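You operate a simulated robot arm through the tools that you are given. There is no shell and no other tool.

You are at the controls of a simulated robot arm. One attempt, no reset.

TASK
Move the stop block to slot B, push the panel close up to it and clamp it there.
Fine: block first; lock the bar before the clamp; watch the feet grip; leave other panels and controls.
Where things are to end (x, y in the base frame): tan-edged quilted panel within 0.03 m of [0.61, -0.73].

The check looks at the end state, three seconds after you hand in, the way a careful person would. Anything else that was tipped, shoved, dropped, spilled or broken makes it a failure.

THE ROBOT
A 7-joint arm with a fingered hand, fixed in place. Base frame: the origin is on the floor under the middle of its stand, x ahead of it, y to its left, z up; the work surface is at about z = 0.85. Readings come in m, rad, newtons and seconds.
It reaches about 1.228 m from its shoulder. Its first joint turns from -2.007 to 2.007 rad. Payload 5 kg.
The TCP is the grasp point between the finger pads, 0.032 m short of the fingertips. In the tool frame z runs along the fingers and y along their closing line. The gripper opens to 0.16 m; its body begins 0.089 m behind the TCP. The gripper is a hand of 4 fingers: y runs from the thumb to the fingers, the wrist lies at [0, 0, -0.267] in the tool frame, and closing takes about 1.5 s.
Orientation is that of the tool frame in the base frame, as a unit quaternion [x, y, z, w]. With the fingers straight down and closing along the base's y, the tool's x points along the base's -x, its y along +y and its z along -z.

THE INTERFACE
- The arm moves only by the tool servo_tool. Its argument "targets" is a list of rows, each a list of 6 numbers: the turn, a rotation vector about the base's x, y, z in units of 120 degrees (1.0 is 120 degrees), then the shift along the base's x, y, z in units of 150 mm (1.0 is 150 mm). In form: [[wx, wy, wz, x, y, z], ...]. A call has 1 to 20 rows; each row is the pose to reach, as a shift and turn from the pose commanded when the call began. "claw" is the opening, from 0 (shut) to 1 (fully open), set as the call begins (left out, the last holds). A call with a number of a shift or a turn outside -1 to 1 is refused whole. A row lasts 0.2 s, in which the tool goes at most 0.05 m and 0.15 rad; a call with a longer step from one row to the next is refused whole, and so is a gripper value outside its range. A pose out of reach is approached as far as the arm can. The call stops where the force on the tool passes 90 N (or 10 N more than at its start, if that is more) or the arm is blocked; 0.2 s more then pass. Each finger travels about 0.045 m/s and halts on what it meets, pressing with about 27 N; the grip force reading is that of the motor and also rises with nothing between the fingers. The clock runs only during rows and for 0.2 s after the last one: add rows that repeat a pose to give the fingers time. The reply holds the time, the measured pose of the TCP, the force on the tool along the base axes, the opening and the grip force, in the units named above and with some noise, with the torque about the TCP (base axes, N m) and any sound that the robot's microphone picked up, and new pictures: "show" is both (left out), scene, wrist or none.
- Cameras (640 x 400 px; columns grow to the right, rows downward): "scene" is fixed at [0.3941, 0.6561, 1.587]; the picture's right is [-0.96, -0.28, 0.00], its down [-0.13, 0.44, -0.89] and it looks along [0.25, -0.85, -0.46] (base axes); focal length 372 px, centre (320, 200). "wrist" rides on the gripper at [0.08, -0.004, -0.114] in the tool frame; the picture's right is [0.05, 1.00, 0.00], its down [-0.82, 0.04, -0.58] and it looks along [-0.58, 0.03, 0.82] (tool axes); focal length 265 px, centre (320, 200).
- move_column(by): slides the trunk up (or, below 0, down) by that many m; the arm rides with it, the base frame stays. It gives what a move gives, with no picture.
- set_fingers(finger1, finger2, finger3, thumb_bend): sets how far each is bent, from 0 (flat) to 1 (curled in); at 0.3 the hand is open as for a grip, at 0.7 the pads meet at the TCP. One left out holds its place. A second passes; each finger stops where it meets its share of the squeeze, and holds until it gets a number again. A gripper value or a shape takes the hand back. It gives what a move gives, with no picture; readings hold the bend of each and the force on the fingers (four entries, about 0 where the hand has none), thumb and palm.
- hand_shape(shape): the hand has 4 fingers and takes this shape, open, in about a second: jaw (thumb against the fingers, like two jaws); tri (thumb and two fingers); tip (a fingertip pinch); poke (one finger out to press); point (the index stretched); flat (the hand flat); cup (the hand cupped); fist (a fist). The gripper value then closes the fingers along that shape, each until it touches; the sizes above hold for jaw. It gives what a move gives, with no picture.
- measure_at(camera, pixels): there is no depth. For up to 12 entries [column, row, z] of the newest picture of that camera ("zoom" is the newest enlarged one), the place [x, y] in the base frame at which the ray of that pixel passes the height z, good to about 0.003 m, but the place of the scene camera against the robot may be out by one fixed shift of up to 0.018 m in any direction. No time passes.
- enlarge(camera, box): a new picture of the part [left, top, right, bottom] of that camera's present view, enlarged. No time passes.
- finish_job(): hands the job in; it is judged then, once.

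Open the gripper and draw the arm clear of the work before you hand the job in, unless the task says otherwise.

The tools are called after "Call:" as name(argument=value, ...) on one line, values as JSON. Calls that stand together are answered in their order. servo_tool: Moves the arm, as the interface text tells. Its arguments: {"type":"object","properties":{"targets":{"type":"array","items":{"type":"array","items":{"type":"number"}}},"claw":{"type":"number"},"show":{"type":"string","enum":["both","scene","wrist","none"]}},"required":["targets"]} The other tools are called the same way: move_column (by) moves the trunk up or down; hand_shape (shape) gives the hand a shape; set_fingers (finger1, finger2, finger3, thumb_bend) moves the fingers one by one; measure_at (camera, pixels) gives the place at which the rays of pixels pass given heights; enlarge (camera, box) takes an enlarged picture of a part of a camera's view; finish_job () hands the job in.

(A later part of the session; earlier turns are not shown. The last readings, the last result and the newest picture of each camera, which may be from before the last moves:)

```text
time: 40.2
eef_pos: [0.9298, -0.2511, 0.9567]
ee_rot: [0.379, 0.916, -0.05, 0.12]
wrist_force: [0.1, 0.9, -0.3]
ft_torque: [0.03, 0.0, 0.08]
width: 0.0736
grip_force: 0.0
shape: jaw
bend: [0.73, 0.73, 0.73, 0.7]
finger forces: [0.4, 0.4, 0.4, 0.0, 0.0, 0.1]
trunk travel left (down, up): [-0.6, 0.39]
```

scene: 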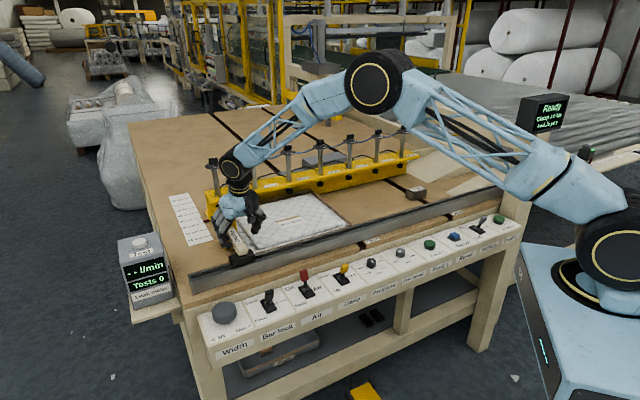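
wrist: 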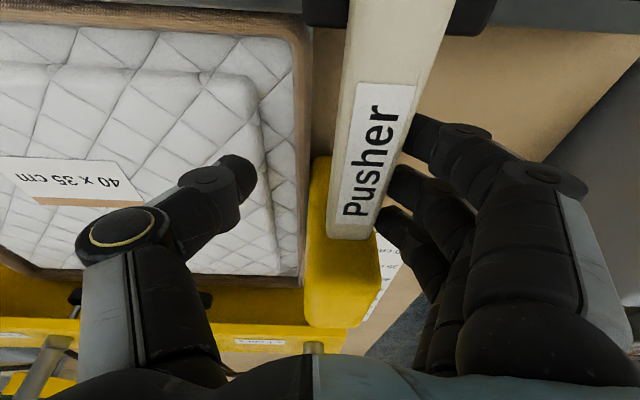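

The head is in contact with the panel and both move together (fingers 0.4 N each at rest). I check clearance between the pusher head's far side and the yellow bar.

Call:
enlarge(camera="wrist", box=[200, 220, 440, 370])

Call:
enlarge(camera="scene", box=[200, 170, 360, 280])

Call:
measure_at(camera="wrist", pixels=[[308, 322, 0.985], [370, 320, 0.985], [348, 328, 0.985], [300, 322, 0.96], [300, 340, 0.99], [345, 350, 0.98], [295, 60, 0.88], [300, 270, 0.88]])

```text
2.67 times, centred on (320, 295) of wrist
```

zoom: 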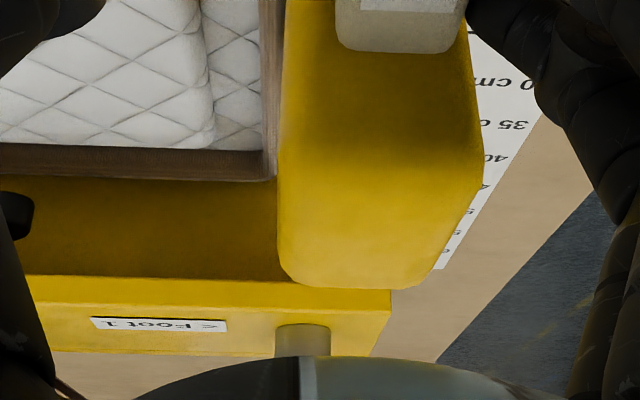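

```text
3.64 times, centred on (280, 225) of scene
```

zoom: 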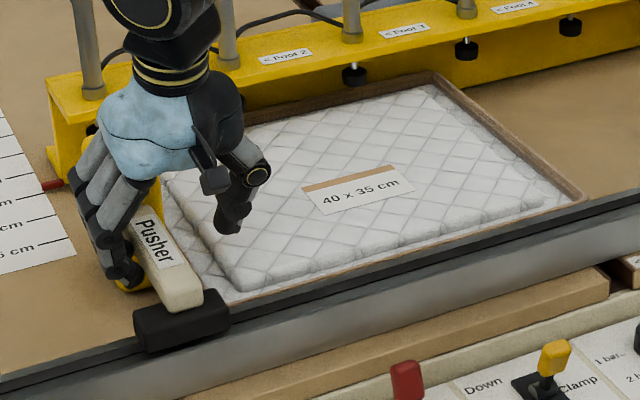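

```text
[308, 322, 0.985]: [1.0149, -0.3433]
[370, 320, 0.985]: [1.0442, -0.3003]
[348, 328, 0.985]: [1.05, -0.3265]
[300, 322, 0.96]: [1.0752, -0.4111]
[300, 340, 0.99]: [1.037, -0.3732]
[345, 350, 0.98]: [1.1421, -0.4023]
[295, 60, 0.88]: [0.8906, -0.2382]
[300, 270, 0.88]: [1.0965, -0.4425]
```

Clearance to the bar is about 8 cm and the panel edge stays square. I push another 20 cm along the fence.

Call:
servo_tool(targets=[[0, 0, 0, -0.07, -0.071, 0], [0, 0, 0, -0.14, -0.142, 0], [0, 0, 0, -0.21, -0.213, 0], [0, 0, 0, -0.28, -0.284, 0], [0, 0, 0, -0.35, -0.355, 0], [0, 0, 0, -0.42, -0.426, 0], [0, 0, 0, -0.49, -0.497, 0], [0, 0, 0, -0.56, -0.568, 0], [0, 0, 0, -0.63, -0.639, 0], [0, 0, 0, -0.7, -0.71, 0], [0, 0, 0, -0.77, -0.781, 0], [0, 0, 0, -0.84, -0.852, 0], [0, 0, 0, -0.91, -0.923, 0]], show="both")

```text
time: 43.0
eef_pos: [0.7955, -0.3893, 0.956]
ee_rot: [0.379, 0.916, -0.05, 0.121]
wrist_force: [0.4, 0.6, -0.4]
ft_torque: [0.05, 0.0, 0.03]
width: 0.0734
grip_force: 0.1
shape: jaw
bend: [0.73, 0.73, 0.73, 0.7]
finger forces: [0.4, 0.3, 0.3, 0.0, 0.1, 0.0]
trunk travel left (down, up): [-0.6, 0.39]
```

scene: 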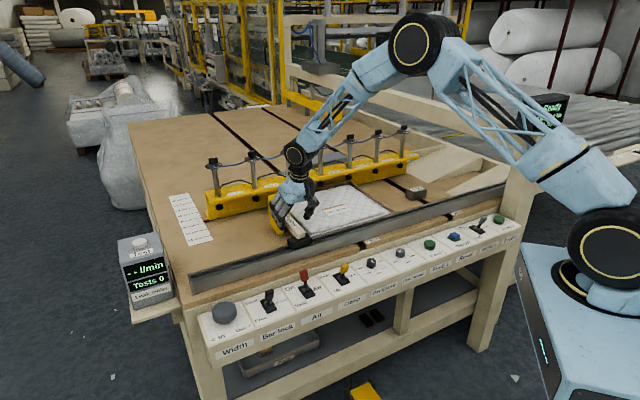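
wrist: 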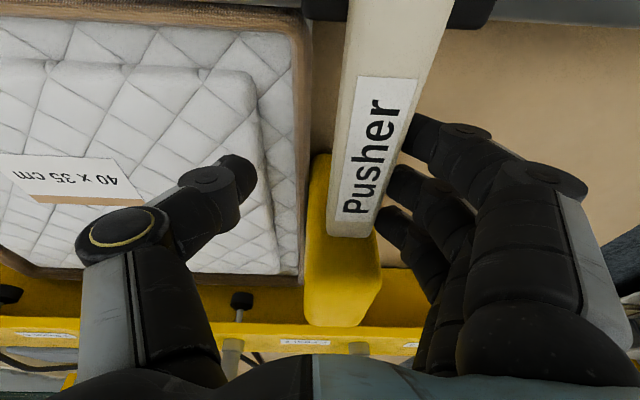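

Panel and pusher keep square. I push a further 12.5 cm, then finish with small steps against the stop.

Call:
servo_tool(targets=[[0, 0, 0, -0.065, -0.066, 0], [0, 0, 0, -0.13, -0.132, 0], [0, 0, 0, -0.195, -0.198, 0], [0, 0, 0, -0.26, -0.264, 0], [0, 0, 0, -0.325, -0.33, 0], [0, 0, 0, -0.39, -0.396, 0], [0, 0, 0, -0.455, -0.461, 0], [0, 0, 0, -0.52, -0.527, 0], [0, 0, 0, -0.58, -0.588, 0]], show="both")

Call:
enlarge(camera="scene", box=[300, 165, 440, 260])

Call:
measure_at(camera="wrist", pixels=[[298, 150, 0.88], [303, 270, 0.88]])

```text
time: 45.0
eef_pos: [0.7069, -0.4773, 0.9559]
ee_rot: [0.379, 0.916, -0.05, 0.12]
wrist_force: [0.8, 2.2, 0.2]
ft_torque: [0.04, -0.04, 0.02]
width: 0.0733
grip_force: 0.1
shape: jaw
bend: [0.73, 0.73, 0.73, 0.7]
finger forces: [0.3, 0.4, 0.3, 0.0, 0.0, 0.0]
trunk travel left (down, up): [-0.6, 0.39]
```

scene: 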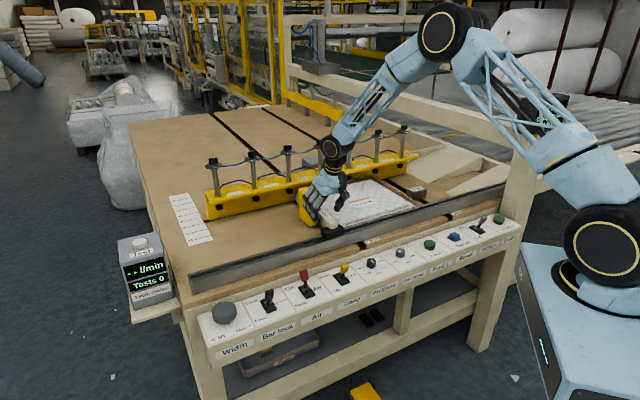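
wrist: 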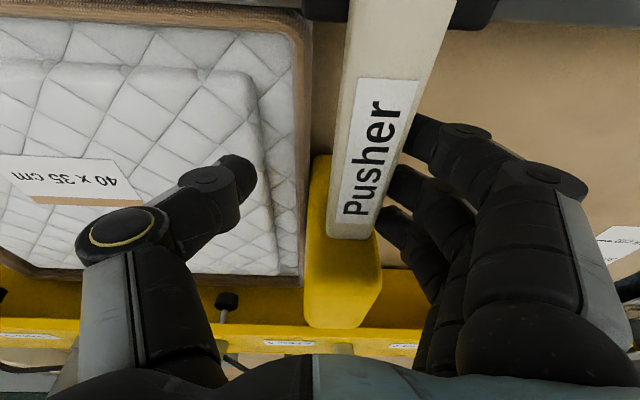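

```text
4.21 times, centred on (370, 212) of scene
```

zoom: 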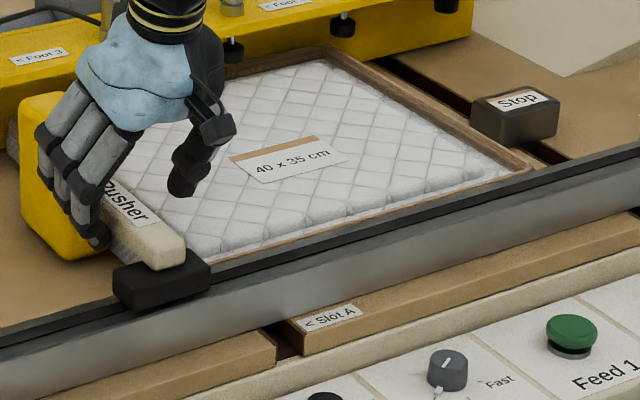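

```text
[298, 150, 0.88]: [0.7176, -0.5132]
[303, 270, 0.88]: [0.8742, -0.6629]
```

Panel's right edge is now close to the stop (zoom gap near (480,140)). I advance in 5 mm steps for 2.5 cm, watching forces.

Call:
servo_tool(targets=[[0, 0, 0, -0.0234, -0.0237, 0], [0, 0, 0, -0.0468, -0.0475, 0], [0, 0, 0, -0.0702, -0.0712, 0], [0, 0, 0, -0.0936, -0.0949, 0], [0, 0, 0, -0.117, -0.1187, 0]], show="scene")

Call:
enlarge(camera="scene", box=[380, 170, 440, 210])

```text
time: 46.2
eef_pos: [0.6902, -0.4948, 0.9557]
ee_rot: [0.379, 0.916, -0.049, 0.121]
wrist_force: [0.8, 0.8, 1.0]
ft_torque: [-0.01, 0.0, 0.01]
width: 0.0738
grip_force: 0.1
shape: jaw
bend: [0.73, 0.73, 0.73, 0.7]
finger forces: [0.4, 0.5, 0.4, 0.0, 0.0, 0.0]
trunk travel left (down, up): [-0.6, 0.39]
```

scene: 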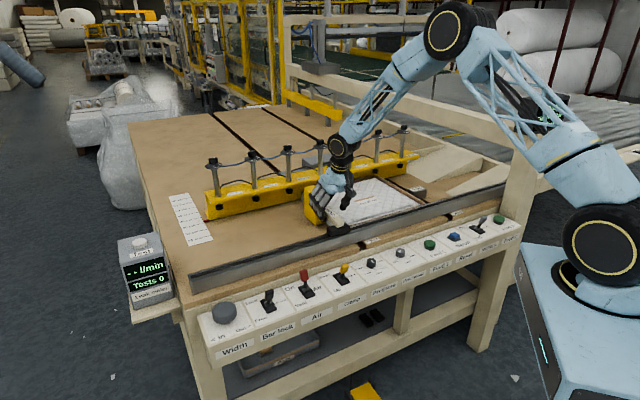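

```text
10.00 times, centred on (410, 190) of scene
```

zoom: 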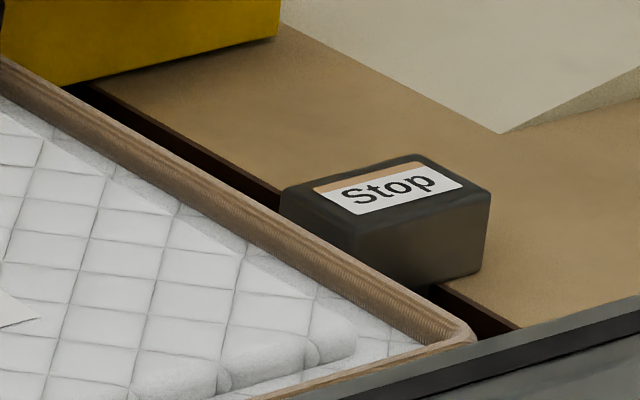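

No rise in force yet, the gap looks small. I advance in 3 mm steps for another 1.5 cm.

Call:
servo_tool(targets=[[0, 0, 0, -0.014, -0.0142, 0], [0, 0, 0, -0.028, -0.0284, 0], [0, 0, 0, -0.042, -0.0426, 0], [0, 0, 0, -0.056, -0.0568, 0], [0, 0, 0, -0.07, -0.071, 0]], show="scene")

Call:
enlarge(camera="scene", box=[380, 170, 440, 210])

```text
time: 47.4
eef_pos: [0.6796, -0.5055, 0.9559]
ee_rot: [0.379, 0.916, -0.05, 0.121]
wrist_force: [0.1, 1.1, -0.2]
ft_torque: [0.03, 0.01, 0.02]
width: 0.0734
grip_force: 0.1
shape: jaw
bend: [0.73, 0.73, 0.73, 0.7]
finger forces: [0.5, 0.5, 0.5, 0.0, 0.1, 0.0]
trunk travel left (down, up): [-0.6, 0.39]
```

scene: 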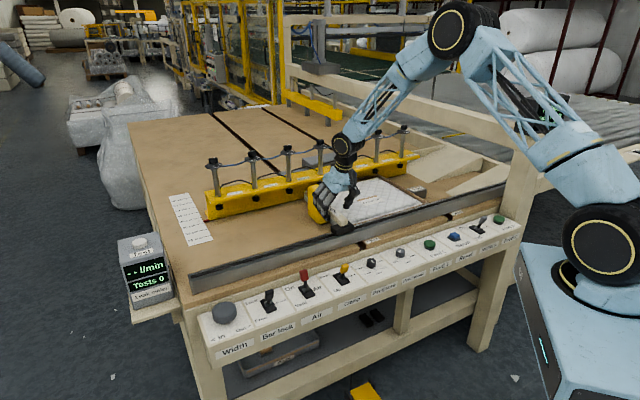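

```text
10.00 times, centred on (410, 190) of scene
```

zoom: 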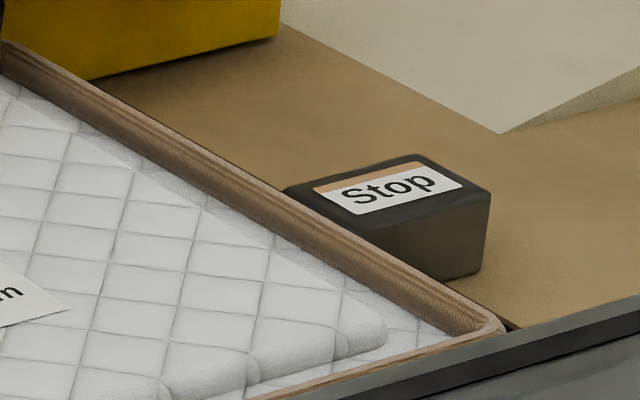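

Panel edge nearly coincides with the stop's left top edge. I advance in 2 mm steps, looking for the contact force.

Call:
servo_tool(targets=[[0, 0, 0, -0.0094, -0.0095, 0], [0, 0, 0, -0.0187, -0.019, 0], [0, 0, 0, -0.0281, -0.0285, 0], [0, 0, 0, -0.0281, -0.0285, 0]], show="none")

Call:
enlarge(camera="scene", box=[380, 170, 440, 210])

```text
time: 48.4
eef_pos: [0.6744, -0.5092, 0.9555]
ee_rot: [0.379, 0.916, -0.05, 0.121]
wrist_force: [1.2, 1.5, -0.6]
ft_torque: [0.05, -0.02, 0.0]
width: 0.0737
grip_force: 0.1
shape: jaw
bend: [0.73, 0.73, 0.73, 0.7]
finger forces: [0.7, 0.7, 0.6, 0.0, 0.1, 0.0]
trunk travel left (down, up): [-0.6, 0.39]
```

```text
10.00 times, centred on (410, 190) of scene
```

zoom: 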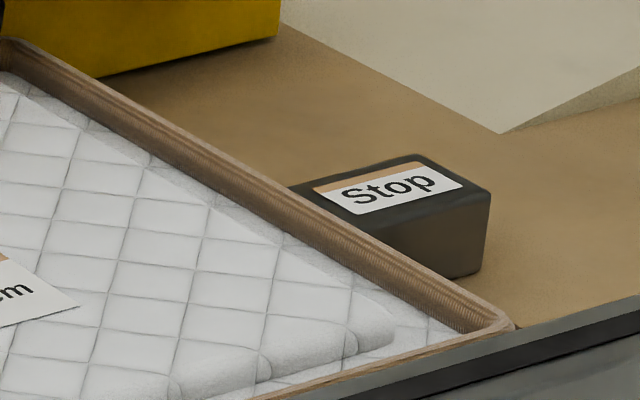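

Force rises only slightly (about 2 N). I continue in 2 mm steps.

Call:
servo_tool(targets=[[0, 0, 0, -0.0094, -0.0095, 0], [0, 0, 0, -0.0187, -0.019, 0], [0, 0, 0, -0.0187, -0.019, 0]], show="none")

Call:
enlarge(camera="scene", box=[380, 170, 440, 210])

```text
time: 49.2
eef_pos: [0.6727, -0.5121, 0.9557]
ee_rot: [0.379, 0.916, -0.05, 0.121]
wrist_force: [1.1, 1.5, -1.4]
ft_torque: [-0.04, -0.03, -0.02]
width: 0.0741
grip_force: 0.1
shape: jaw
bend: [0.73, 0.73, 0.73, 0.7]
finger forces: [0.8, 0.9, 0.8, 0.0, 0.1, 0.1]
trunk travel left (down, up): [-0.6, 0.39]
```

```text
10.00 times, centred on (410, 190) of scene
```

zoom: 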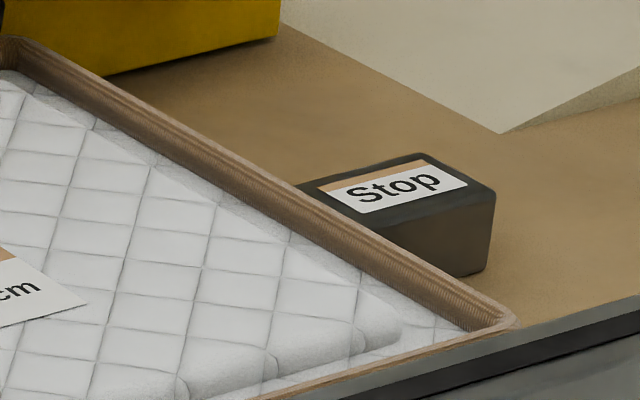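

The stop label shifted by only ~0.5 px, so the panel now bears on the stop (the tongue taking up its play). I stop pushing, ease the fingers 1.2 cm back off the arm and rise.

Call:
servo_tool(targets=[[0, 0, 0, 0.03, 0.03, 0], [0, 0, 0, 0.056, 0.056, 0], [0, 0, 0, 0.056, 0.056, 0.15], [0, 0, 0, 0.056, 0.056, 0.4], [0, 0, 0, 0.056, 0.056, 0.7], [0, 0, 0, 0.056, 0.056, 1.0]], show="both")

Call:
enlarge(camera="scene", box=[380, 170, 440, 210])

```text
time: 50.6
eef_pos: [0.6811, -0.5042, 1.1069]
ee_rot: [0.379, 0.916, -0.049, 0.12]
wrist_force: [-1.1, 0.8, 0.0]
ft_torque: [0.01, -0.03, 0.0]
width: 0.0726
grip_force: 0.0
shape: jaw
bend: [0.73, 0.73, 0.73, 0.7]
finger forces: [0.1, 0.0, 0.1, 0.1, 0.0, 0.1]
trunk travel left (down, up): [-0.6, 0.39]
```

scene: 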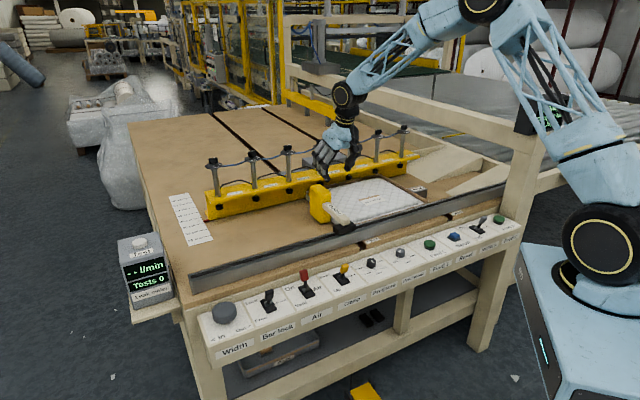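
wrist: 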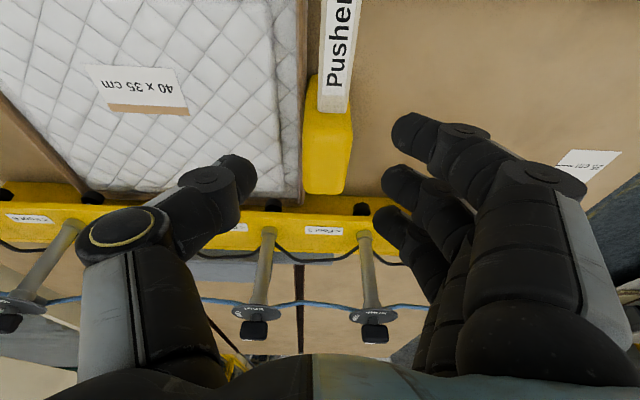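

```text
10.00 times, centred on (410, 190) of scene
```

zoom: 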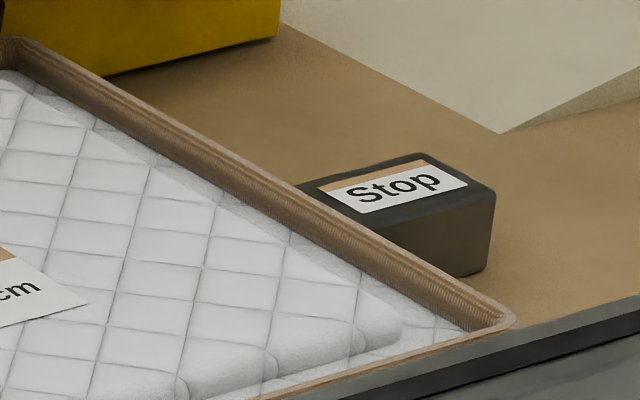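

Panel rests against the stop. I untilt the hand, and back off and up to get a clear wrist view of panel, stop and feet.

Call:
servo_tool(targets=[[0.02, 0.02, 0, -0.1, 0.1, 0.2], [0.045, 0.045, 0, -0.25, 0.25, 0.4], [0.07, 0.07, 0, -0.4, 0.4, 0.6], [0.0885, 0.0885, 0, -0.55, 0.55, 0.8], [0.0885, 0.0885, 0, -0.7, 0.7, 1.0], [0.0885, 0.0885, 0, -0.9, 0.9, 1.0]], claw=1.0, show="wrist")

```text
time: 52.0
eef_pos: [0.5455, -0.3659, 1.2569]
ee_rot: [0.382, 0.924, -0.001, 0.001]
wrist_force: [-0.4, 0.9, 0.5]
ft_torque: [-0.03, -0.03, -0.02]
width: 0.1597
grip_force: 0.2
shape: jaw
bend: [0.3, 0.3, 0.3, 0.3]
finger forces: [0.0, 0.1, 0.0, 0.0, 0.0, 0.0]
trunk travel left (down, up): [-0.6, 0.39]
```

wrist: 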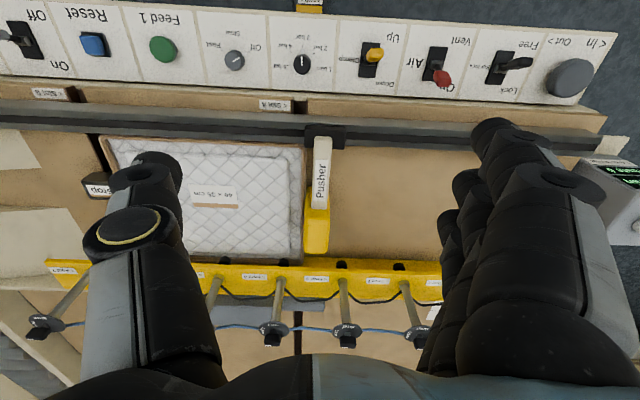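

I measure the panel's corners and the stop from this view, and the pads relative to the panel.

Call:
enlarge(camera="wrist", box=[60, 120, 340, 280])

Call:
measure_at(camera="wrist", pixels=[[306, 147, 0.88], [100, 137, 0.88], [303, 255, 0.88], [97, 188, 0.89], [215, 195, 0.88], [281, 265, 0.93], [341, 265, 0.93], [398, 266, 0.93], [222, 265, 0.93], [150, 130, 0.89], [280, 136, 0.89]])

```text
2.29 times, centred on (200, 200) of wrist
```

zoom: 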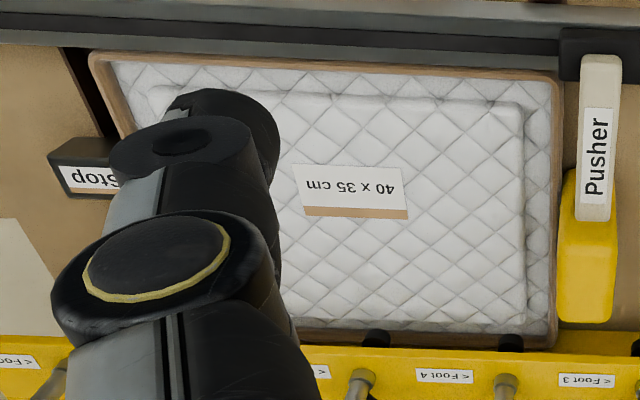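

```text
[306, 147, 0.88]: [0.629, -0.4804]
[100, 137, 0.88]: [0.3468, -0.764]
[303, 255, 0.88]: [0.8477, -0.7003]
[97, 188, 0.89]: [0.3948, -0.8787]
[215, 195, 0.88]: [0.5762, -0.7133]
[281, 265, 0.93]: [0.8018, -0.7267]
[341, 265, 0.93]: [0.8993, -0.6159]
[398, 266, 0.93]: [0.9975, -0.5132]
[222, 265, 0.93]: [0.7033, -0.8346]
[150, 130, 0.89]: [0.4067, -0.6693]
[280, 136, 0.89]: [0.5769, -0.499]
```

Panel spans s=-0.295…0.105 (0.40 m), centre ≈ (0.61,-0.74): right place; feet 4, 5, 6 are over it. Next the bar lock lever; I zoom to locate it in both views.

Call:
enlarge(camera="wrist", box=[340, 20, 560, 120])

Call:
enlarge(camera="scene", box=[230, 250, 370, 340])

```text
2.91 times, centred on (450, 70) of wrist
```

zoom: 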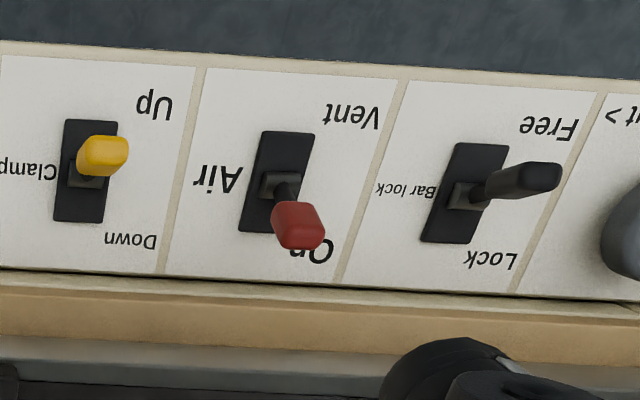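

```text
4.44 times, centred on (300, 295) of scene
```

zoom: 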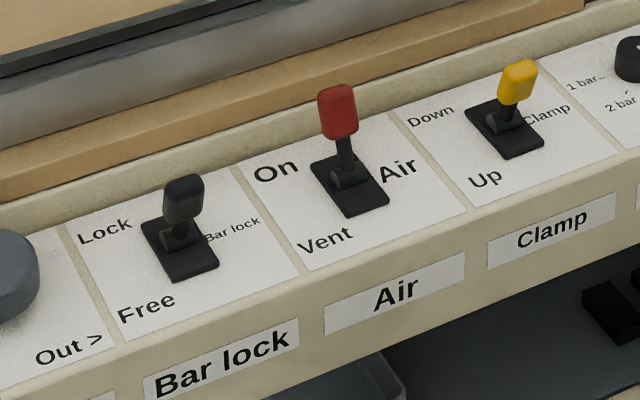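

I triangulate the pivots and handle tips of Bar lock and Clamp levers.

Call:
measure_at(camera="wrist", pixels=[[499.1, 68.3, 0.8], [499.1, 68.3, 0.83], [528.3, 61.4, 0.83], [528.3, 61.4, 0.86], [528.3, 61.4, 0.89], [370.2, 62.5, 0.8], [370.2, 62.5, 0.83], [375.4, 54.6, 0.83], [375.4, 54.6, 0.86], [375.4, 54.6, 0.89]])

Call:
measure_at(camera="scene", pixels=[[268.4, 304.1, 0.8], [268.4, 304.1, 0.83], [269.6, 291.7, 0.83], [269.6, 291.7, 0.86], [269.6, 291.7, 0.89], [341.2, 277, 0.8], [341.2, 277, 0.83], [345, 266.2, 0.83], [345, 266.2, 0.86], [345, 266.2, 0.89]])

```text
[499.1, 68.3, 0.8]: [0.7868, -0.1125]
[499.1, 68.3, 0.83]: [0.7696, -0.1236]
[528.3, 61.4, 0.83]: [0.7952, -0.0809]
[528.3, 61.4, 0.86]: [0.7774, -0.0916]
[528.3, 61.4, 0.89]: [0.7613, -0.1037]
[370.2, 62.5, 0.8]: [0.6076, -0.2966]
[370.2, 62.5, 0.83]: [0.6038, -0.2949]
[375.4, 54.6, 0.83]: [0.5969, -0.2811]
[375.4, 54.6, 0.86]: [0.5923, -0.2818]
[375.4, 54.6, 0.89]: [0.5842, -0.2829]
```

```text
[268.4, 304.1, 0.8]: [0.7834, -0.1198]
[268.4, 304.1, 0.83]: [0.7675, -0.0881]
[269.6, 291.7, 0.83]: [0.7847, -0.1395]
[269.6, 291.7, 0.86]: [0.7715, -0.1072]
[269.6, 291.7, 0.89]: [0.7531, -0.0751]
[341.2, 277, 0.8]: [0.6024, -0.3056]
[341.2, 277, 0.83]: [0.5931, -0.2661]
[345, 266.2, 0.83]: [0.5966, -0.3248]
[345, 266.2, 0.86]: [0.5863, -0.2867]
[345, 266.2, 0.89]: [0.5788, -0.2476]
```

Bar-lock handle tip is at about (0.771,-0.097,0.872), pivot (0.784,-0.114,0.807); it must go toward the table (+p). I close the hand and travel to a point in front of this lever, staying high.

Call:
servo_tool(targets=[[0, 0, 0, 0.12, 0.25, 0], [0, 0, 0, 0.24, 0.5, 0], [0, 0, 0, 0.36, 0.75, -0.1], [0, 0, 0, 0.48, 1.0, -0.2]], claw=0, show="none")

```text
time: 53.0
eef_pos: [0.6199, -0.2178, 1.2238]
ee_rot: [0.383, 0.924, -0.001, 0.0]
wrist_force: [0.7, 0.5, -0.8]
ft_torque: [-0.03, 0.01, 0.0]
width: 0.0722
grip_force: 0.1
shape: jaw
bend: [0.73, 0.73, 0.73, 0.7]
finger forces: [0.0, 0.1, 0.1, 0.1, 0.0, 0.0]
trunk travel left (down, up): [-0.6, 0.39]
```

I continue toward (0.716,-0.042), lowering a little.

Call:
servo_tool(targets=[[0, 0, 0, 0.14, 0.25, -0.1], [0, 0, 0, 0.28, 0.5, -0.2], [0, 0, 0, 0.42, 0.75, -0.35], [0, 0, 0, 0.55, 1.0, -0.5]], show="none")

```text
time: 54.0
eef_pos: [0.7013, -0.0704, 1.1475]
ee_rot: [0.383, 0.924, -0.001, 0.0]
wrist_force: [0.5, 1.2, 0.8]
ft_torque: [-0.02, -0.03, 0.01]
width: 0.0001
grip_force: 3.3
shape: jaw
bend: [0.65, 0.63, 0.65, 0.66]
finger forces: [0.1, 0.0, 0.0, 0.1, 0.0, 0.0]
trunk travel left (down, up): [-0.6, 0.39]
```

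I move over the start point in front of the lever and lower to z≈1.0 to look.

Call:
servo_tool(targets=[[0, 0, 0, 0.05, 0.1, -0.25], [0, 0, 0, 0.1, 0.19, -0.5], [0, 0, 0, 0.1, 0.19, -0.75], [0, 0, 0, 0.1, 0.19, -1.0]], show="both")

Call:
enlarge(camera="scene", box=[210, 220, 350, 340])

```text
time: 55.0
eef_pos: [0.7146, -0.0418, 1.0012]
ee_rot: [0.383, 0.924, 0.0, 0.001]
wrist_force: [-0.6, 0.1, 0.4]
ft_torque: [0.02, 0.0, -0.02]
width: 0.0001
grip_force: 26.7
shape: jaw
bend: [0.69, 0.63, 0.69, 0.67]
finger forces: [0.0, 0.0, 0.0, 0.0, 0.1, 0.0]
trunk travel left (down, up): [-0.6, 0.39]
```

scene: 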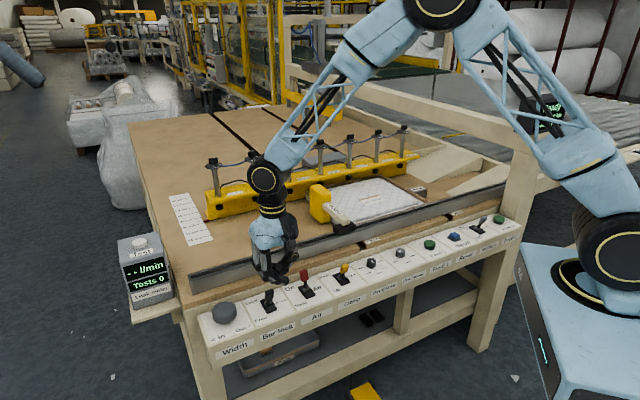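
wrist: 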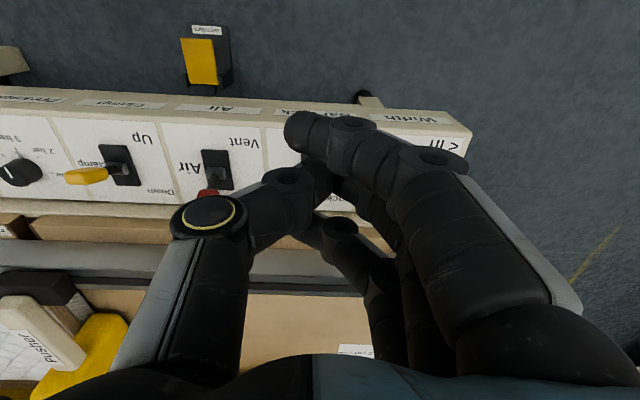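

```text
3.33 times, centred on (280, 280) of scene
```

zoom: 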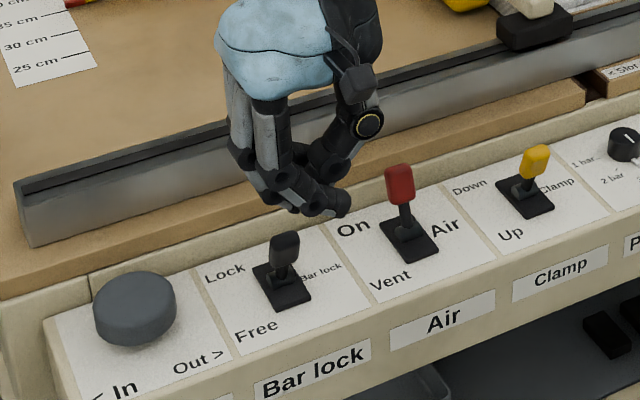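

The closed hand is in front of the lever at p≈0.535. I lower it to z≈0.885 so the fingertips are at handle height.

Call:
servo_tool(targets=[[0, 0, 0, 0, 0, -0.25], [0, 0, 0, 0, 0, -0.5], [0, 0, 0, 0, 0, -0.65], [0, 0, 0, 0, 0, -0.77]], show="both")

Call:
enlarge(camera="scene", box=[210, 220, 350, 340])

```text
time: 56.0
eef_pos: [0.7164, -0.0408, 0.8862]
ee_rot: [0.383, 0.924, 0.0, 0.001]
wrist_force: [0.8, 0.0, 0.1]
ft_torque: [0.0, 0.01, 0.01]
width: 0.0
grip_force: 27.3
shape: jaw
bend: [0.69, 0.63, 0.69, 0.67]
finger forces: [0.0, 0.0, 0.0, 0.0, 0.1, 0.0]
trunk travel left (down, up): [-0.6, 0.39]
```

scene: 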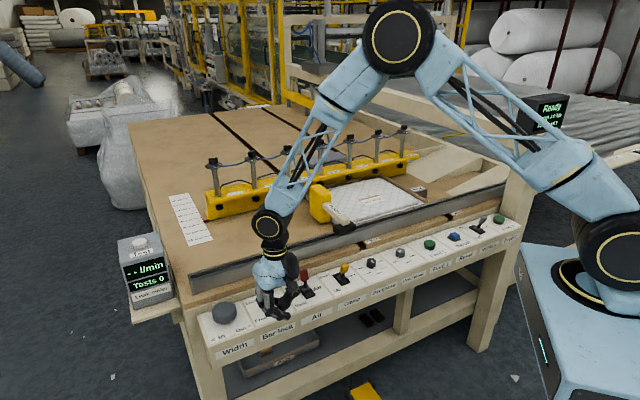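
wrist: 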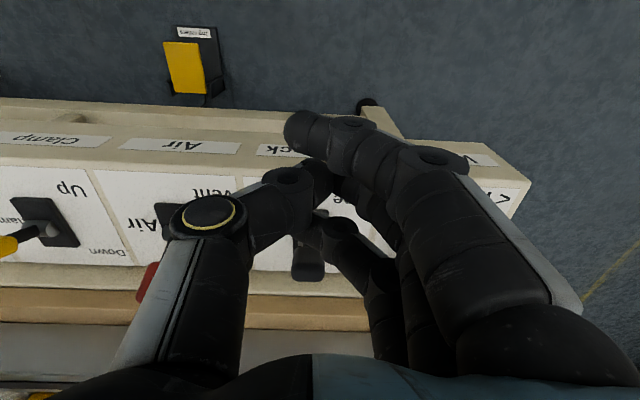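

```text
3.33 times, centred on (280, 280) of scene
```

zoom: 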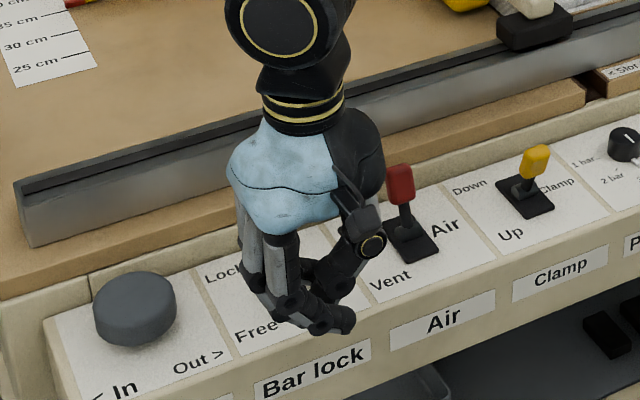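

The lever's base is visible just beyond finger 3 (wrist (308,262)). I push +p in 1 cm steps to throw the lever toward "Lock".

Call:
servo_tool(targets=[[0, 0, 0, 0.047, -0.047, 0], [0, 0, 0, 0.094, -0.094, 0], [0, 0, 0, 0.141, -0.141, 0], [0, 0, 0, 0.188, -0.188, 0], [0, 0, 0, 0.235, -0.235, 0], [0, 0, 0, 0.27, -0.27, 0]], show="both")

Call:
enlarge(camera="scene", box=[210, 220, 350, 340])

```text
time: 57.4
eef_pos: [0.756, -0.0806, 0.8866]
ee_rot: [0.382, 0.924, 0.0, 0.0]
wrist_force: [0.2, 0.5, 0.4]
ft_torque: [0.0, 0.02, 0.01]
width: 0.0001
grip_force: 26.6
shape: jaw
bend: [0.69, 0.63, 0.69, 0.67]
finger forces: [0.1, 0.1, 0.0, 0.1, 0.1, 0.0]
trunk travel left (down, up): [-0.6, 0.39]
```

scene: 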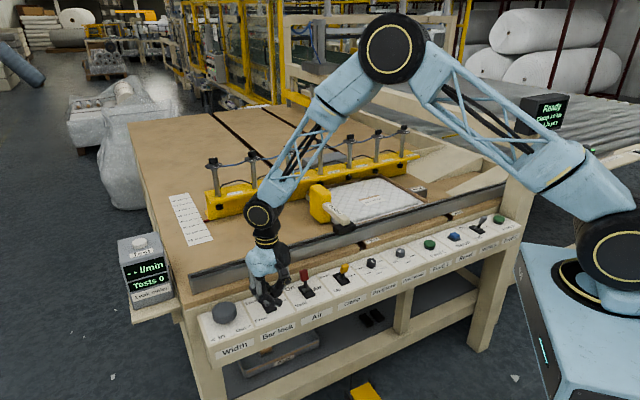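
wrist: 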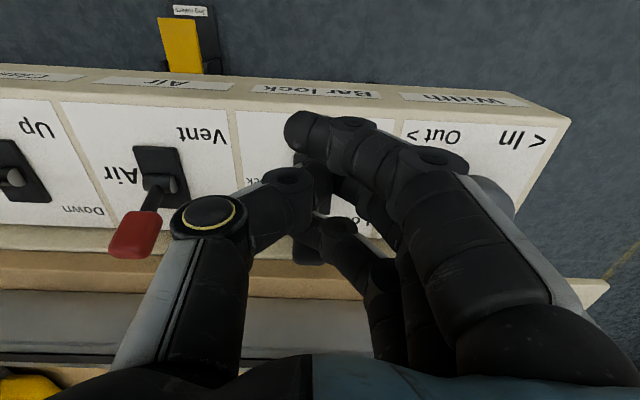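

```text
3.33 times, centred on (280, 280) of scene
```

zoom: 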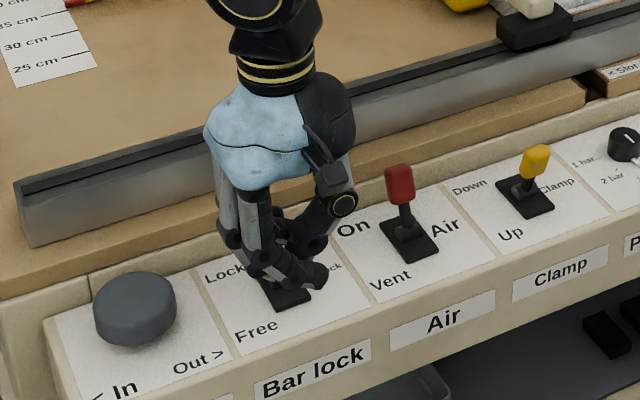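

Still no force at p≈0.592. I keep pushing another 3 cm in small steps.

Call:
servo_tool(targets=[[0, 0, 0, 0.035, -0.035, 0], [0, 0, 0, 0.07, -0.07, 0], [0, 0, 0, 0.105, -0.105, 0], [0, 0, 0, 0.14, -0.14, 0]], show="both")

Call:
enlarge(camera="scene", box=[210, 220, 350, 340])

```text
time: 58.4
eef_pos: [0.7689, -0.092, 0.8861]
ee_rot: [0.38, 0.925, 0.0, -0.006]
wrist_force: [-50.9, 53.4, 5.5]
ft_torque: [1.18, 1.26, -1.15]
width: 0.0001
grip_force: 26.8
shape: jaw
bend: [0.69, 0.63, 0.7, 0.67]
finger forces: [0.0, 0.0, 70.8, 0.1, 0.0, 0.0]
trunk travel left (down, up): [-0.6, 0.39]
```

scene: 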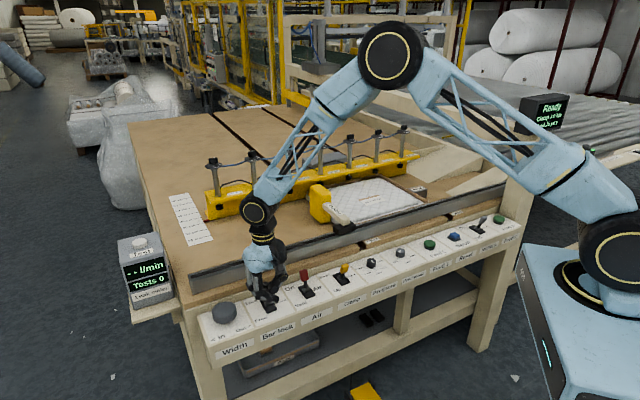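
wrist: 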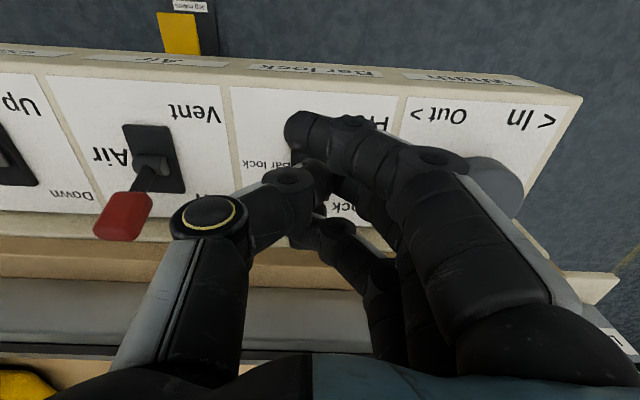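

```text
3.33 times, centred on (280, 280) of scene
```

zoom: 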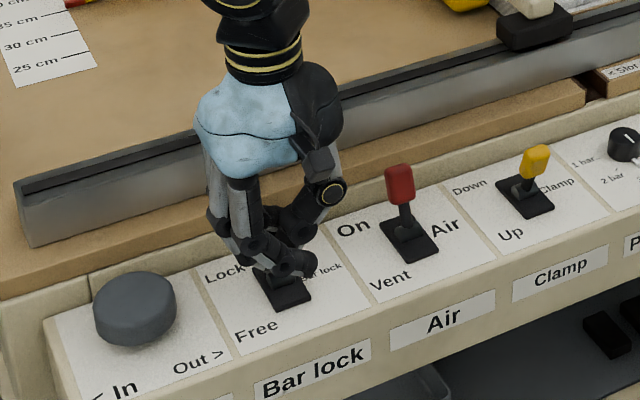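

Force rose to ~74 N at p≈0.609, exactly where the lever's far stop should be. I back off and look at the lever.

Call:
servo_tool(targets=[[0, 0, 0, -0.06, 0.06, 0], [0, 0, 0, -0.16, 0.16, 0.0], [0, 0, 0, -0.3, 0.3, 0.1], [0, 0, 0, -0.45, 0.45, 0.4], [0, 0, 0, -0.5, 0.5, 0.7]], show="both")

Call:
enlarge(camera="scene", box=[210, 220, 350, 340])

```text
refused: row 4 steps farther than a row can; nothing moved
```

```text
3.33 times, centred on (280, 280) of scene
```

zoom: 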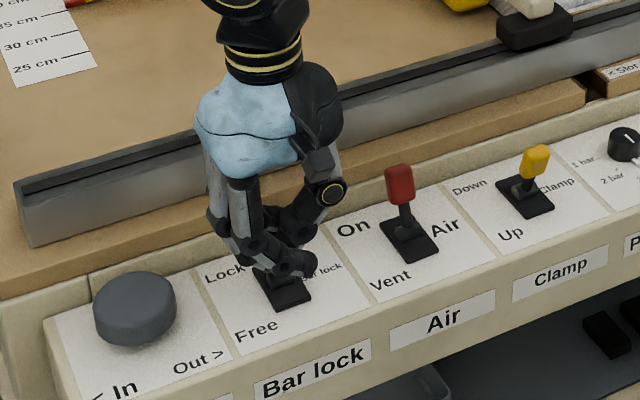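

Step too long; I resend the retreat with shorter rows.

Call:
servo_tool(targets=[[0, 0, 0, -0.06, 0.06, 0], [0, 0, 0, -0.16, 0.16, 0.0], [0, 0, 0, -0.3, 0.3, 0.1], [0, 0, 0, -0.42, 0.42, 0.3], [0, 0, 0, -0.48, 0.48, 0.55], [0, 0, 0, -0.5, 0.5, 0.8]], show="both")

Call:
enlarge(camera="scene", box=[210, 220, 350, 340])

```text
time: 59.8
eef_pos: [0.7024, -0.0252, 1.0052]
ee_rot: [0.383, 0.924, 0.001, 0.0]
wrist_force: [-0.1, 0.2, 0.5]
ft_torque: [0.0, -0.02, 0.03]
width: 0.0
grip_force: 27.3
shape: jaw
bend: [0.69, 0.63, 0.69, 0.67]
finger forces: [0.1, 0.0, 0.0, 0.0, 0.0, 0.0]
trunk travel left (down, up): [-0.6, 0.39]
```

scene: 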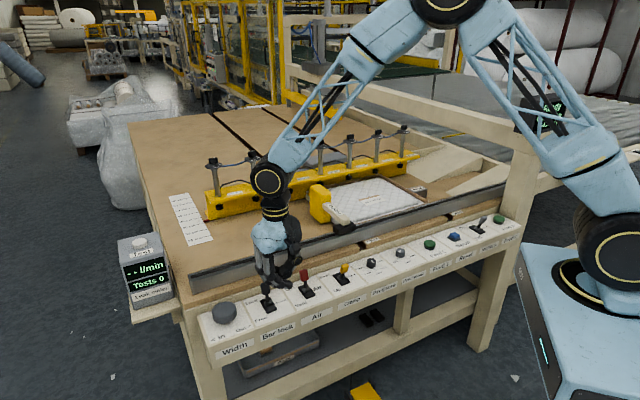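
wrist: 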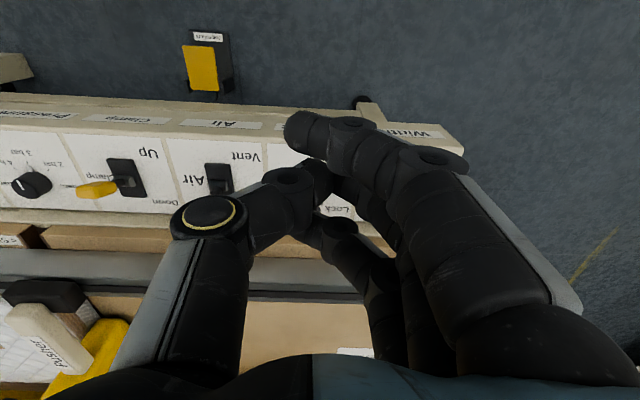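

```text
3.33 times, centred on (280, 280) of scene
```

zoom: 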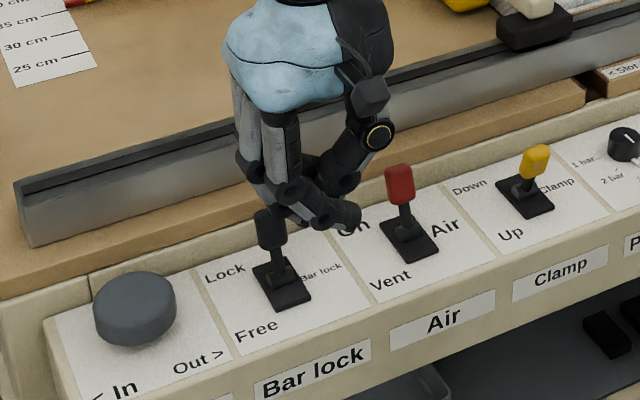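

The Bar lock lever now leans to "Lock" like the Air lever leans to "On". Before clamping I check the status display and the panel/stop area.

Call:
enlarge(camera="scene", box=[500, 80, 600, 150])

Call:
enlarge(camera="scene", box=[290, 120, 450, 240])

Call:
servo_tool(targets=[[0, 0, 0, -0.19, -0.21, 0], [0, 0, 0, -0.38, -0.42, 0], [0, 0, 0, -0.57, -0.63, 0], [0, 0, 0, -0.76, -0.84, 0], [0, 0, 0, -0.88, -0.98, 0]], show="none")

```text
5.71 times, centred on (550, 115) of scene
```

zoom: 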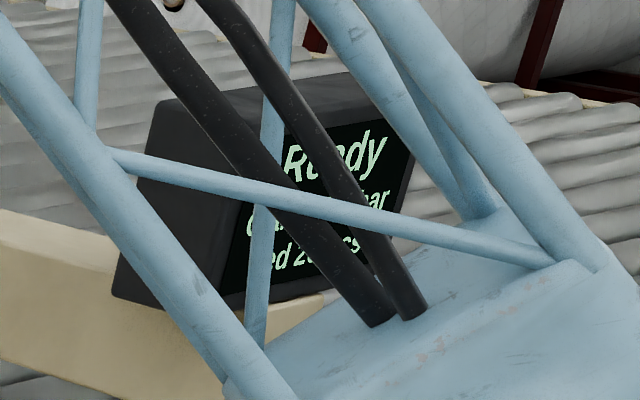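

```text
3.33 times, centred on (370, 180) of scene
```

zoom: 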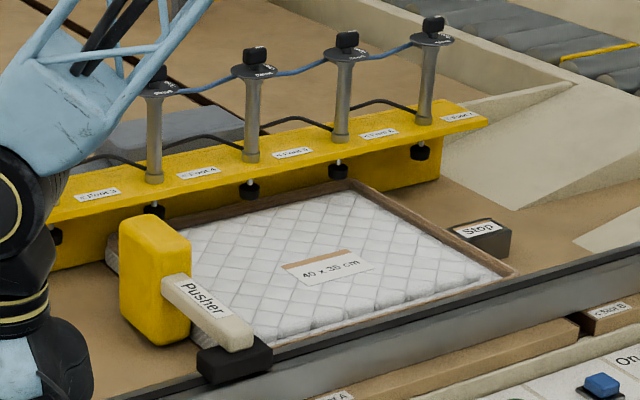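

```text
time: 61.0
eef_pos: [0.5714, -0.1747, 1.0048]
ee_rot: [0.383, 0.924, 0.001, -0.001]
wrist_force: [-0.7, 0.1, -1.3]
ft_torque: [0.0, 0.0, 0.04]
width: 0.0001
grip_force: 26.9
shape: jaw
bend: [0.69, 0.63, 0.69, 0.67]
finger forces: [0.1, 0.1, 0.0, 0.0, 0.1, 0.1]
trunk travel left (down, up): [-0.6, 0.39]
```

Display still says Ready, and feet 4–6 hang over the panel. I complete the move to the front of the Clamp lever.

Call:
servo_tool(targets=[[0, 0, 0, -0.14, -0.15, 0], [0, 0, 0, -0.28, -0.304, 0], [0, 0, 0, -0.28, -0.304, 0]], show="both")

Call:
enlarge(camera="scene", box=[270, 210, 410, 320])

```text
time: 61.8
eef_pos: [0.5294, -0.2195, 1.0058]
ee_rot: [0.382, 0.924, 0.0, 0.0]
wrist_force: [1.2, -0.2, -0.6]
ft_torque: [-0.01, 0.0, -0.02]
width: 0.0003
grip_force: 26.9
shape: jaw
bend: [0.69, 0.63, 0.69, 0.67]
finger forces: [0.0, 0.0, 0.0, 0.0, 0.0, 0.1]
trunk travel left (down, up): [-0.6, 0.39]
```

scene: 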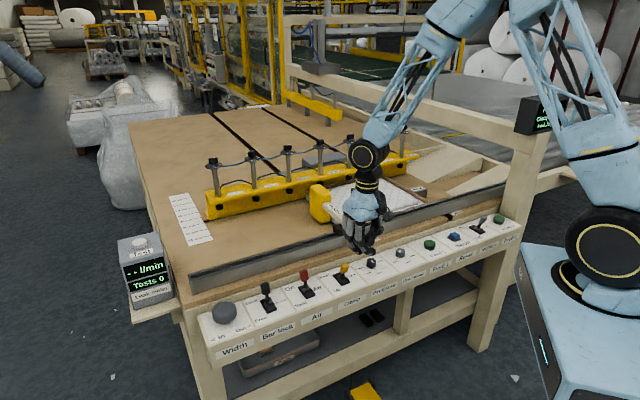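
wrist: 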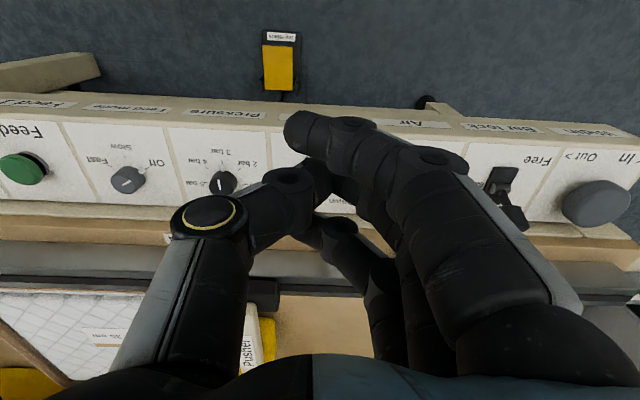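

```text
3.64 times, centred on (340, 265) of scene
```

zoom: 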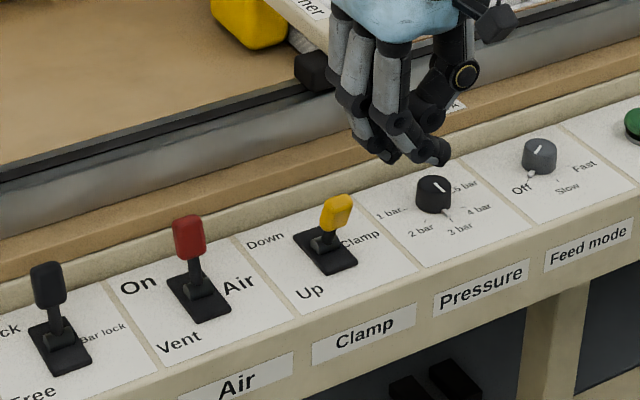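

Bar lock is clearly at Lock and the Clamp lever still at Up. I lower the hand in front of the Clamp lever.

Call:
servo_tool(targets=[[0, 0, 0, 0, 0, -0.25], [0, 0, 0, 0, 0, -0.5], [0, 0, 0, 0, 0, -0.68], [0, 0, 0, 0, 0, -0.8]], show="both")

Call:
enlarge(camera="scene", box=[270, 210, 410, 320])

```text
time: 62.8
eef_pos: [0.5289, -0.2191, 0.8858]
ee_rot: [0.383, 0.924, 0.0, 0.0]
wrist_force: [0.3, 0.0, -0.8]
ft_torque: [0.05, 0.02, 0.03]
width: 0.0
grip_force: 26.8
shape: jaw
bend: [0.69, 0.63, 0.69, 0.67]
finger forces: [0.0, 0.0, 0.0, 0.0, 0.0, 0.1]
trunk travel left (down, up): [-0.6, 0.39]
```

scene: 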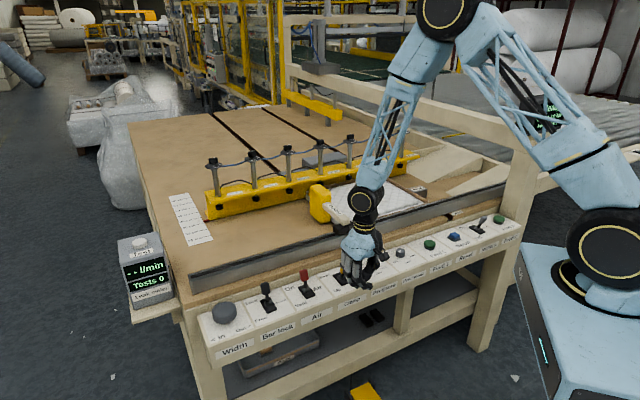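
wrist: 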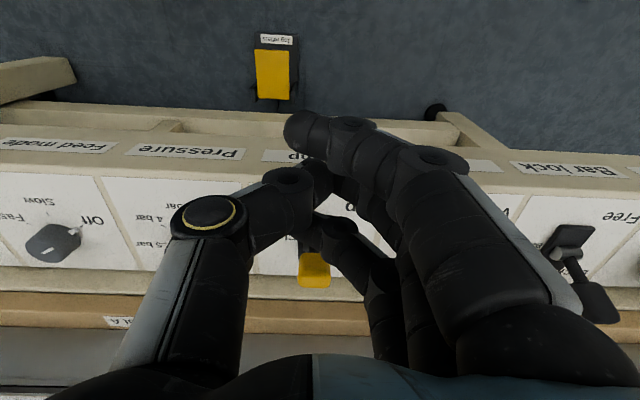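

```text
3.64 times, centred on (340, 265) of scene
```

zoom: 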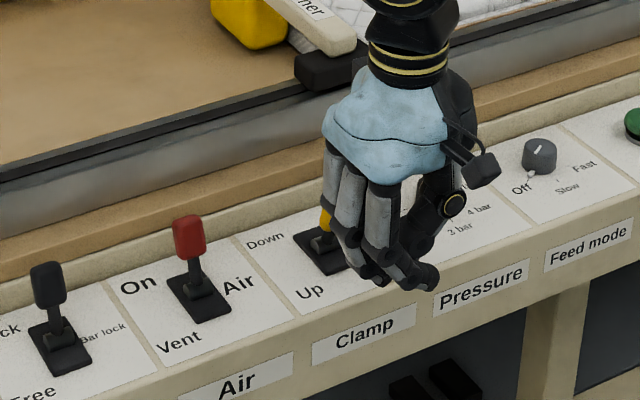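

The yellow handle (wrist (315,272)) is straight ahead of finger 3. I push +p in 1 cm steps, then small ones.

Call:
servo_tool(targets=[[0, 0, 0, 0.047, -0.047, 0], [0, 0, 0, 0.094, -0.094, 0], [0, 0, 0, 0.141, -0.141, 0], [0, 0, 0, 0.188, -0.188, 0], [0, 0, 0, 0.235, -0.235, 0], [0, 0, 0, 0.282, -0.282, 0]], show="scene")

Call:
enlarge(camera="scene", box=[270, 210, 410, 320])

```text
time: 64.2
eef_pos: [0.5701, -0.2618, 0.8859]
ee_rot: [0.382, 0.924, 0.0, 0.0]
wrist_force: [-1.0, 0.4, 0.3]
ft_torque: [-0.01, -0.04, 0.02]
width: 0.0
grip_force: 26.9
shape: jaw
bend: [0.69, 0.63, 0.69, 0.67]
finger forces: [0.1, 0.0, 0.0, 0.1, 0.0, 0.1]
trunk travel left (down, up): [-0.6, 0.39]
```

scene: 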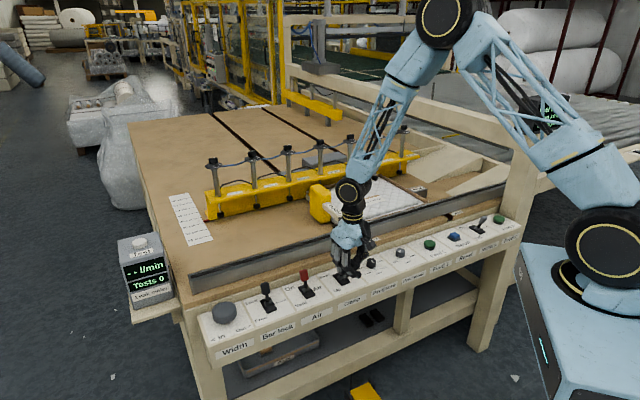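

```text
3.64 times, centred on (340, 265) of scene
```

zoom: 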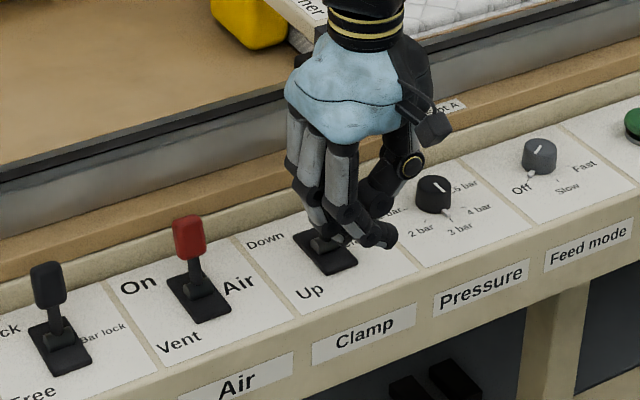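

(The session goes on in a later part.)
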